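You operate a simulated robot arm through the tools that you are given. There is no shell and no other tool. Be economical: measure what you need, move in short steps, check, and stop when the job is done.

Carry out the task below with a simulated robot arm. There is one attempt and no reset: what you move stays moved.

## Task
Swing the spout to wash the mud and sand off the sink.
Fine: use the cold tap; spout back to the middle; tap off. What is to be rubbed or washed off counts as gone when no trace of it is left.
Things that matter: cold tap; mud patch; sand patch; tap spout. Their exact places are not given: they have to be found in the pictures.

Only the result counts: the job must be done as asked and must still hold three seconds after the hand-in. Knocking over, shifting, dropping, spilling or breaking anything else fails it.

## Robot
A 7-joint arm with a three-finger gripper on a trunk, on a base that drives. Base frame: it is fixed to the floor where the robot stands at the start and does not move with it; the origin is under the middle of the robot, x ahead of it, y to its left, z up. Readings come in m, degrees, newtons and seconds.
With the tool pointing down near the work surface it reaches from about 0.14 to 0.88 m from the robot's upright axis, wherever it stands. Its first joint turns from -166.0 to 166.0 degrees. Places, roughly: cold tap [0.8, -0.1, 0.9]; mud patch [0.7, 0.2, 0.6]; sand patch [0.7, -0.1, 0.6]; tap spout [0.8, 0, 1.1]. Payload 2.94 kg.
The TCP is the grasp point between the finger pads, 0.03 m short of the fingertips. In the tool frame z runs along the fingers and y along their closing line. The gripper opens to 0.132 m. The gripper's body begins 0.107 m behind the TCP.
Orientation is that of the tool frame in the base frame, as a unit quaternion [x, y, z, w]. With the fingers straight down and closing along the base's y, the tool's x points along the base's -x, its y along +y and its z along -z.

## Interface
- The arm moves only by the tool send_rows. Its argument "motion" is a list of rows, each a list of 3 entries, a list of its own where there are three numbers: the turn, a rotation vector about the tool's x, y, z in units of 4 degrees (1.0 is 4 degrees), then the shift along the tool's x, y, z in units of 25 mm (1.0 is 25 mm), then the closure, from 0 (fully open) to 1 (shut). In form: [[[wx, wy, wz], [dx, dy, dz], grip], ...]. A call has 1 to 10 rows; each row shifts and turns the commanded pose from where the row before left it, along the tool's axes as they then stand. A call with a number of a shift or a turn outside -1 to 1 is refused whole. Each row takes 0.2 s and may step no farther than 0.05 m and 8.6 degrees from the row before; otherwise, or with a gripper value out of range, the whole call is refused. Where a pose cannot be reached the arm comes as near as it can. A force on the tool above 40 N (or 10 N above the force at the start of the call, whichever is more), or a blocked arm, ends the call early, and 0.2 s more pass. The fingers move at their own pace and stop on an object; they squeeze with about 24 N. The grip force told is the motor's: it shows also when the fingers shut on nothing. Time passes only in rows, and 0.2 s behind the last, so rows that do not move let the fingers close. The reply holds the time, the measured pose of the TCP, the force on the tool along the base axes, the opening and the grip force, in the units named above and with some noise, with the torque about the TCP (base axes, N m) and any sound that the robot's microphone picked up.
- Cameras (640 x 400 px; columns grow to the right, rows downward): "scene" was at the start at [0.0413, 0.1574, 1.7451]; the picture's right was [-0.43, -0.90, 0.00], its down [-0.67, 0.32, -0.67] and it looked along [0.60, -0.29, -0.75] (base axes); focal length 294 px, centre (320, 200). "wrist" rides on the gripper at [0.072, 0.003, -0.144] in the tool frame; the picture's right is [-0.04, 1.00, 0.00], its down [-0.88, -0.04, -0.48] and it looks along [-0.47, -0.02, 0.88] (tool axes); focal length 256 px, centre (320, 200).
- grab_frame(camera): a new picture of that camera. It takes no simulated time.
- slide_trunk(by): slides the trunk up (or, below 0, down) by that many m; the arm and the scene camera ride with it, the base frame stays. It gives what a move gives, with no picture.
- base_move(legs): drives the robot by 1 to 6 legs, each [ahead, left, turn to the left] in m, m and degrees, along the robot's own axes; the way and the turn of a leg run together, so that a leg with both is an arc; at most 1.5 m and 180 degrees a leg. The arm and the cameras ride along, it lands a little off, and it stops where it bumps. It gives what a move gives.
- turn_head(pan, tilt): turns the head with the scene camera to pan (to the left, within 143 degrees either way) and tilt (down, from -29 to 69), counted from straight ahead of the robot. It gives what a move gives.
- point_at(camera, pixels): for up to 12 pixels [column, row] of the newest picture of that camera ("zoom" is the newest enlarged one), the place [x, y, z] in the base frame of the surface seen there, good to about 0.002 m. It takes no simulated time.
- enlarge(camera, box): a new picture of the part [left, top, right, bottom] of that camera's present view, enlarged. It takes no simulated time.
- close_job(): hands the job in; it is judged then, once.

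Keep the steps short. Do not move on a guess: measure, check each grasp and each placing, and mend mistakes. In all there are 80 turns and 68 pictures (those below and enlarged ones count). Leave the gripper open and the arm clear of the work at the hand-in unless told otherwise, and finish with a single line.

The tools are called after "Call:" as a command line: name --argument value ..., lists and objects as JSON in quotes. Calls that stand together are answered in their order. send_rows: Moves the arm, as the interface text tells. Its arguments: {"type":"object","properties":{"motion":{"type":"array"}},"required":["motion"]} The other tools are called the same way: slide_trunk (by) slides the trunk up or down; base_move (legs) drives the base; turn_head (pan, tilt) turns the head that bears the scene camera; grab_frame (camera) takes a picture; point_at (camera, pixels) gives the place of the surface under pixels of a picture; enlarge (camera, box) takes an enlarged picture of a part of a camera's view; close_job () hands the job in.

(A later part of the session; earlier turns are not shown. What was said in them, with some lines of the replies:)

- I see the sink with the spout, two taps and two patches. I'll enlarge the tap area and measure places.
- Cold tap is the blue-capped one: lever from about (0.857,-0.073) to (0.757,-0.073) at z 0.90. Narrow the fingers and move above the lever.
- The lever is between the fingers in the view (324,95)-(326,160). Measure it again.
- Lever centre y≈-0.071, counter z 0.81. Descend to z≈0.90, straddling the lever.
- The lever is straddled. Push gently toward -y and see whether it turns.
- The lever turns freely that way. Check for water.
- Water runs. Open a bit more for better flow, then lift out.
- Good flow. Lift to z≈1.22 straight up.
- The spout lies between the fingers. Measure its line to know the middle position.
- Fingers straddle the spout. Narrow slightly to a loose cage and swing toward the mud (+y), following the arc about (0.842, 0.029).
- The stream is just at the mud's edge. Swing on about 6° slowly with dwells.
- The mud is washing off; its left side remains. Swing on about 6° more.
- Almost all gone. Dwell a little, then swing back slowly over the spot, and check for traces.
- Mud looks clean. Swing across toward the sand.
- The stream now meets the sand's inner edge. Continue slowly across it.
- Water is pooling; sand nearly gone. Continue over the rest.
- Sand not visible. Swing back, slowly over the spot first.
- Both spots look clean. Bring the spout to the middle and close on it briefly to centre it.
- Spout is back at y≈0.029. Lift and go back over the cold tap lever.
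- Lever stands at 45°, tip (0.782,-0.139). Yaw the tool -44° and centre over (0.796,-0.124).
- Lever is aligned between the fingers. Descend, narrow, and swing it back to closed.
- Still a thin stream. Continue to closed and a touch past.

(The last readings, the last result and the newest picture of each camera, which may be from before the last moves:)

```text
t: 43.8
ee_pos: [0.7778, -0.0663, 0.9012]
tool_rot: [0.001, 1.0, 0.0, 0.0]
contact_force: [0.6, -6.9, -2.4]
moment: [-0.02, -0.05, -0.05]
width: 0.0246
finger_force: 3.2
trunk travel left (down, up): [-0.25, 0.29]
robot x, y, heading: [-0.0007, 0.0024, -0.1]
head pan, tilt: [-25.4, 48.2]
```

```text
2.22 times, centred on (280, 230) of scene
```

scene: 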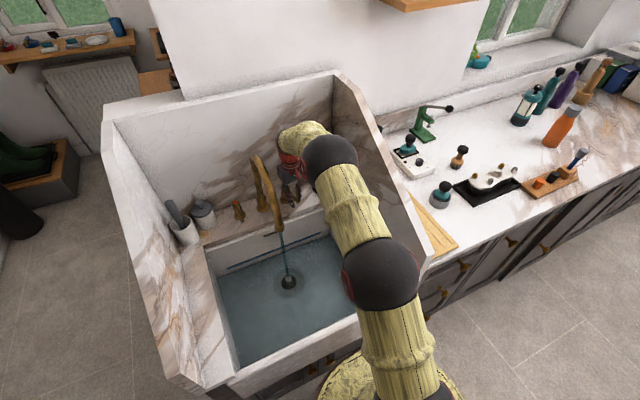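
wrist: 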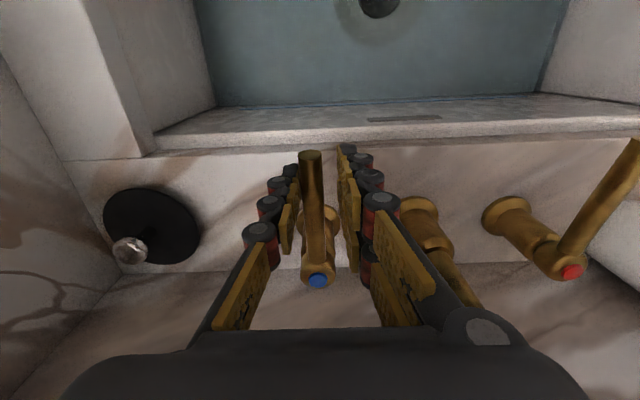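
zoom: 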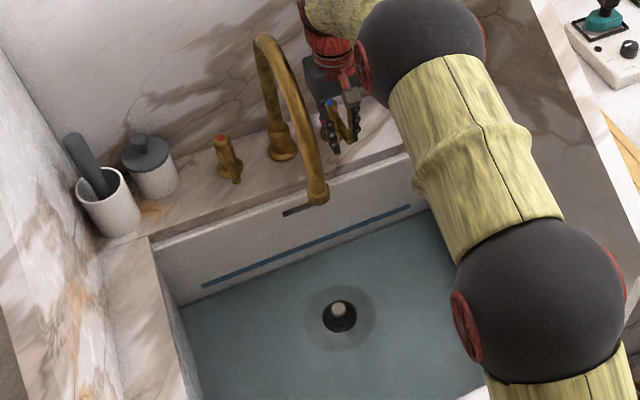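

Stop reached, water off. Ease off, open slightly, and lift away.

Call:
send_rows --motion '[[[0, 0, 0], [0, -0.2, 0], 0.75], [[0, 0, 0], [0, 0, 0], 0.7], [[0, 0, 0], [0, 0, -1], 0.7], [[0, 0, 0], [0, 0, -1], 0.7], [[0, 0, 0], [0, 0, -1], 0.7], [[0, 0, 0], [0, 0, -1], 0.7], [[0, 0, 0], [0, 0, -1], 0.7], [[0, 0, 0], [0, 0, -1], 0.7], [[0, 0, 0], [0, 0, -1], 0.7], [[0, 0, 0], [0, 0, -1], 0.7]]'

Call:
send_rows --motion '[[[0, 0, 0], [0, -1, -1], 0.7], [[0, 0, 0], [0.5, -1, -1], 0.5], [[0, 0, 0], [1, -1, -1], 0], [[0, 0, 0], [1, -0.5, -1], 0], [[0, 0, 0], [1, 0, 0], 0], [[0, 0, 0], [1, 0, 0], 0], [[0, 0, 0], [1, 0, 0], 0], [[0, 0, 0], [0, 0, 0], 0], [[0, 0, 0], [0, 0, 0], 0]]'

Call:
grab_frame --camera "wrist"

Call:
enlarge --camera "scene" --box '[200, 140, 360, 320]'

```text
t: 46.0
ee_pos: [0.7775, -0.0704, 1.1004]
tool_rot: [0.0, 1.0, 0.0, 0.001]
contact_force: [0.0, 0.4, -0.5]
moment: [-0.01, -0.04, -0.01]
width: 0.0397
finger_force: 0.0
trunk travel left (down, up): [-0.25, 0.29]
robot x, y, heading: [-0.0003, 0.001, -0.1]
head pan, tilt: [-25.4, 48.2]
```

```text
t: 48.0
ee_pos: [0.6396, -0.1582, 1.2009]
tool_rot: [0.0, 1.0, 0.0, 0.0]
contact_force: [0.0, 0.1, 0.7]
moment: [-0.05, 0.03, -0.01]
width: 0.1322
finger_force: 0.1
trunk travel left (down, up): [-0.25, 0.29]
robot x, y, heading: [-0.002, -0.0001, 0.1]
head pan, tilt: [-25.4, 48.2]
```

```text
32 pictures are left
```

wrist: 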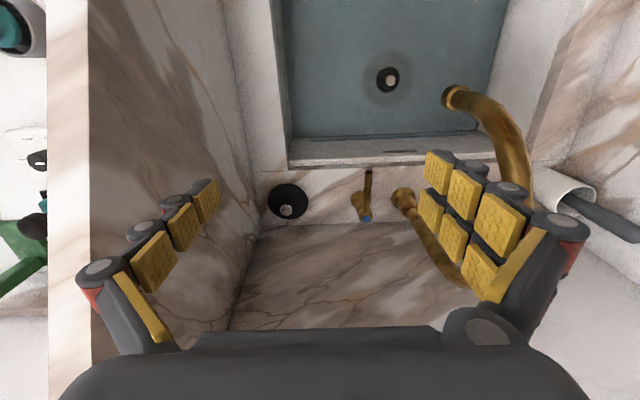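

```text
2.22 times, centred on (280, 230) of scene
```

zoom: 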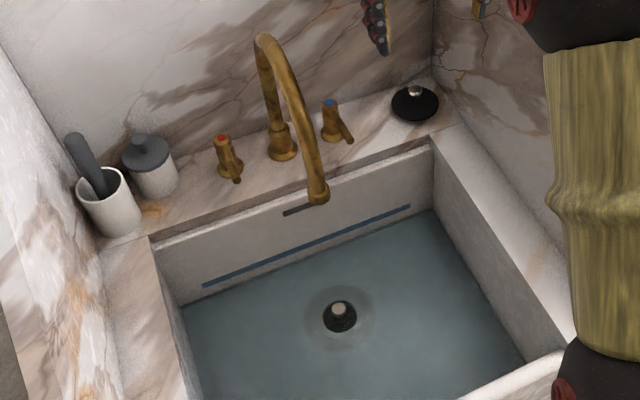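

Tap off, spout in the middle. Let some time pass for the water to drain, then check for traces.

Call:
send_rows --motion '[[[0, 0, 0], [0, 0, 0], 0], [[0, 0, 0], [0, 0, 0], 0], [[0, 0, 0], [0, 0, 0], 0], [[0, 0, 0], [0, 0, 0], 0], [[0, 0, 0], [0, 0, 0], 0], [[0, 0, 0], [0, 0, 0], 0], [[0, 0, 0], [0, 0, 0], 0], [[0, 0, 0], [0, 0, 0], 0], [[0, 0, 0], [0, 0, 0], 0], [[0, 0, 0], [0, 0, 0], 0]]'

Call:
send_rows --motion '[[[0, 0, 0], [0, 0, 0], 0], [[0, 0, 0], [0, 0, 0], 0], [[0, 0, 0], [0, 0, 0], 0], [[0, 0, 0], [0, 0, 0], 0], [[0, 0, 0], [0, 0, 0], 0], [[0, 0, 0], [0, 0, 0], 0], [[0, 0, 0], [0, 0, 0], 0], [[0, 0, 0], [0, 0, 0], 0], [[0, 0, 0], [0, 0, 0], 0], [[0, 0, 0], [0, 0, 0], 0]]'

Call:
send_rows --motion '[[[0, 0, 0], [0, 0, 0], 0], [[0, 0, 0], [0, 0, 0], 0], [[0, 0, 0], [0, 0, 0], 0], [[0, 0, 0], [0, 0, 0], 0], [[0, 0, 0], [0, 0, 0], 0], [[0, 0, 0], [0, 0, 0], 0], [[0, 0, 0], [0, 0, 0], 0], [[0, 0, 0], [0, 0, 0], 0], [[0, 0, 0], [0, 0, 0], 0], [[0, 0, 0], [0, 0, 0], 0]]'

Call:
enlarge --camera "scene" --box '[220, 220, 370, 320]'

```text
t: 50.2
ee_pos: [0.6396, -0.158, 1.2025]
tool_rot: [0.0, 1.0, 0.001, 0.0]
contact_force: [-0.8, -0.5, 0.7]
moment: [0.04, 0.0, 0.02]
width: 0.132
finger_force: 0.1
trunk travel left (down, up): [-0.25, 0.29]
robot x, y, heading: [-0.0008, -0.0044, -0.0]
head pan, tilt: [-25.4, 48.2]
```

```text
t: 52.4
ee_pos: [0.6403, -0.1592, 1.2016]
tool_rot: [0.0, 1.0, 0.0, 0.0]
contact_force: [0.5, -0.2, -0.7]
moment: [-0.01, 0.01, -0.04]
width: 0.1321
finger_force: 0.1
trunk travel left (down, up): [-0.25, 0.29]
robot x, y, heading: [0.0018, -0.0007, -0.2]
head pan, tilt: [-25.4, 48.2]
```

```text
t: 54.6
ee_pos: [0.6391, -0.1597, 1.2023]
tool_rot: [-0.001, 1.0, 0.0, 0.0]
contact_force: [0.5, 0.0, -0.5]
moment: [-0.01, -0.05, 0.0]
width: 0.132
finger_force: 0.1
trunk travel left (down, up): [-0.25, 0.29]
robot x, y, heading: [0.0005, -0.0013, -0.1]
head pan, tilt: [-25.4, 48.2]
```

```text
4.00 times, centred on (295, 270) of scene
```

zoom: 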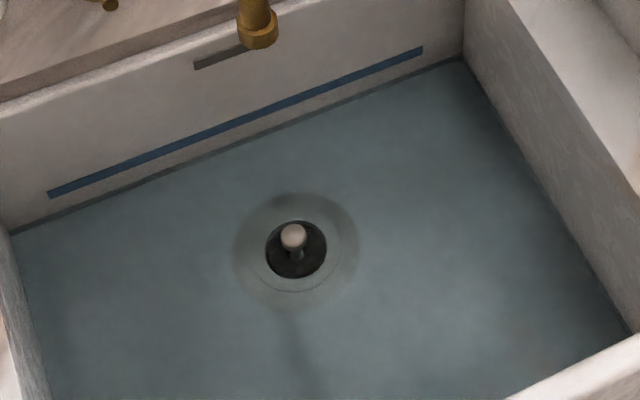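

Water is draining, leaving a wet band on the walls. Wait more and zoom on both spots.

Call:
send_rows --motion '[[[0, 0, 0], [0, 0, 0], 0], [[0, 0, 0], [0, 0, 0], 0], [[0, 0, 0], [0, 0, 0], 0], [[0, 0, 0], [0, 0, 0], 0], [[0, 0, 0], [0, 0, 0], 0], [[0, 0, 0], [0, 0, 0], 0], [[0, 0, 0], [0, 0, 0], 0], [[0, 0, 0], [0, 0, 0], 0], [[0, 0, 0], [0, 0, 0], 0], [[0, 0, 0], [0, 0, 0], 0]]'

Call:
send_rows --motion '[[[0, 0, 0], [0, 0, 0], 0], [[0, 0, 0], [0, 0, 0], 0], [[0, 0, 0], [0, 0, 0], 0], [[0, 0, 0], [0, 0, 0], 0], [[0, 0, 0], [0, 0, 0], 0], [[0, 0, 0], [0, 0, 0], 0], [[0, 0, 0], [0, 0, 0], 0], [[0, 0, 0], [0, 0, 0], 0], [[0, 0, 0], [0, 0, 0], 0], [[0, 0, 0], [0, 0, 0], 0]]'

Call:
send_rows --motion '[[[0, 0, 0], [0, 0, 0], 0], [[0, 0, 0], [0, 0, 0], 0], [[0, 0, 0], [0, 0, 0], 0], [[0, 0, 0], [0, 0, 0], 0], [[0, 0, 0], [0, 0, 0], 0], [[0, 0, 0], [0, 0, 0], 0], [[0, 0, 0], [0, 0, 0], 0], [[0, 0, 0], [0, 0, 0], 0], [[0, 0, 0], [0, 0, 0], 0], [[0, 0, 0], [0, 0, 0], 0]]'

Call:
send_rows --motion '[[[0, 0, 0], [0, 0, 0], 0], [[0, 0, 0], [0, 0, 0], 0], [[0, 0, 0], [0, 0, 0], 0], [[0, 0, 0], [0, 0, 0], 0], [[0, 0, 0], [0, 0, 0], 0], [[0, 0, 0], [0, 0, 0], 0], [[0, 0, 0], [0, 0, 0], 0], [[0, 0, 0], [0, 0, 0], 0], [[0, 0, 0], [0, 0, 0], 0], [[0, 0, 0], [0, 0, 0], 0]]'

Call:
enlarge --camera "scene" --box '[290, 246, 338, 276]'

Call:
enlarge --camera "scene" --box '[230, 272, 278, 302]'

Call:
grab_frame --camera "scene"

```text
t: 56.8
ee_pos: [0.6391, -0.1594, 1.2025]
tool_rot: [0.001, 1.0, 0.0, 0.0]
contact_force: [-0.4, 0.7, 0.4]
moment: [0.02, 0.01, -0.01]
width: 0.1318
finger_force: 0.1
trunk travel left (down, up): [-0.25, 0.29]
robot x, y, heading: [0.0012, -0.0026, 0.1]
head pan, tilt: [-25.4, 48.2]
```

```text
t: 59.0
ee_pos: [0.6396, -0.1589, 1.2017]
tool_rot: [0.0, 1.0, -0.001, 0.0]
contact_force: [0.4, 1.2, -0.2]
moment: [0.03, 0.02, -0.01]
width: 0.1323
finger_force: 0.1
trunk travel left (down, up): [-0.25, 0.29]
robot x, y, heading: [-0.003, -0.0019, 0.1]
head pan, tilt: [-25.4, 48.2]
```

```text
t: 61.2
ee_pos: [0.6394, -0.1588, 1.2017]
tool_rot: [-0.001, 1.0, 0.0, -0.001]
contact_force: [-0.3, 0.1, 0.6]
moment: [-0.03, 0.01, -0.01]
width: 0.132
finger_force: 0.2
trunk travel left (down, up): [-0.25, 0.29]
robot x, y, heading: [0.0009, -0.0018, -0.2]
head pan, tilt: [-25.4, 48.2]
```

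```text
t: 63.4
ee_pos: [0.6397, -0.1586, 1.202]
tool_rot: [-0.001, 1.0, -0.001, 0.0]
contact_force: [-0.1, 0.4, -0.3]
moment: [0.0, -0.01, -0.02]
width: 0.1321
finger_force: 0.0
trunk travel left (down, up): [-0.25, 0.29]
robot x, y, heading: [0.0006, -0.0016, -0.1]
head pan, tilt: [-25.4, 48.2]
```

```text
13.33 times, centred on (314, 261) of scene
```

zoom: 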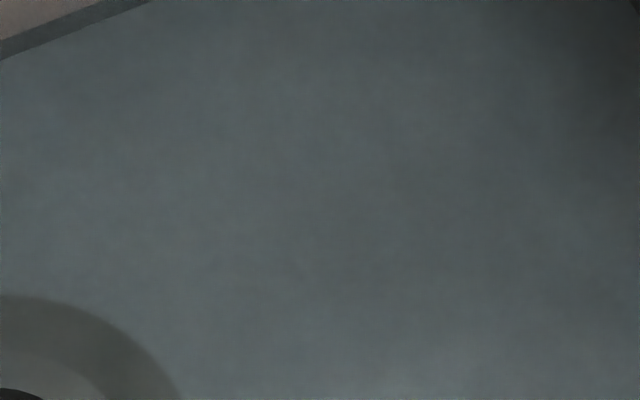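

```text
13.33 times, centred on (254, 287) of scene
```

zoom: 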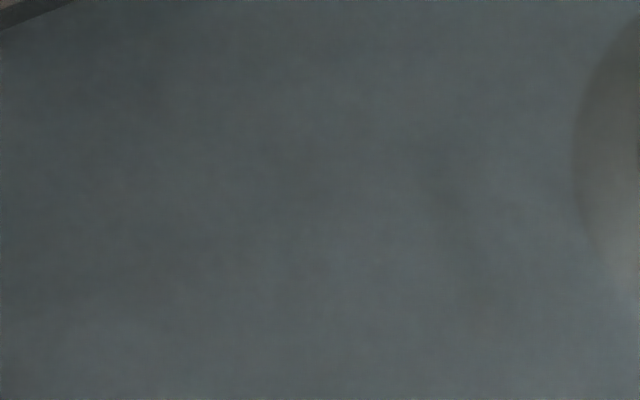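

```text
27 pictures are left
```

scene: 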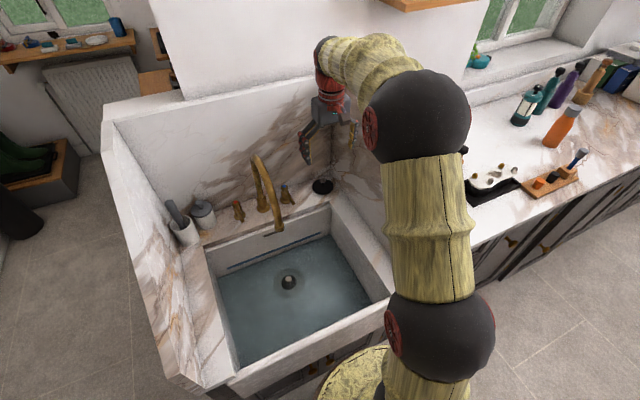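

Faint mottling near the mud spot could be just water texture; check it from the wrist camera's different angle.

Call:
enlarge --camera "wrist" --box '[280, 0, 520, 150]'

Call:
enlarge --camera "scene" --box '[220, 240, 340, 320]'

```text
2.67 times, centred on (400, 75) of wrist
```

zoom: 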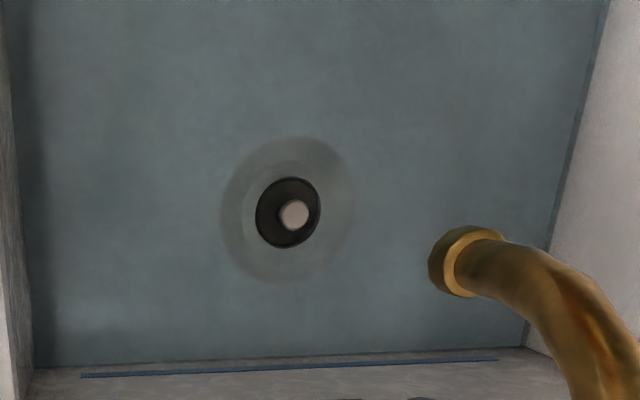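

```text
5.00 times, centred on (280, 280) of scene
```

zoom: 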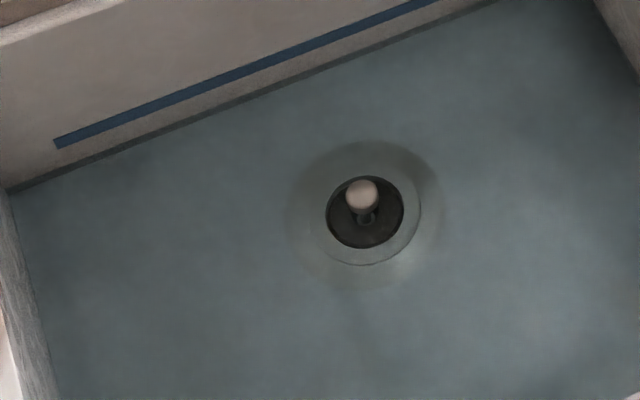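

No trace of mud or sand shows from either camera. The tap is off, the spout is in the middle, and the gripper is open and clear, so I'm handing in.

Call:
close_job

```text
The job is handed in.
```

The mud and sand are washed off with the cold tap, with no trace left in the pictures; the tap is off, the spout is back in the middle, and the sink was still draining at hand-in.
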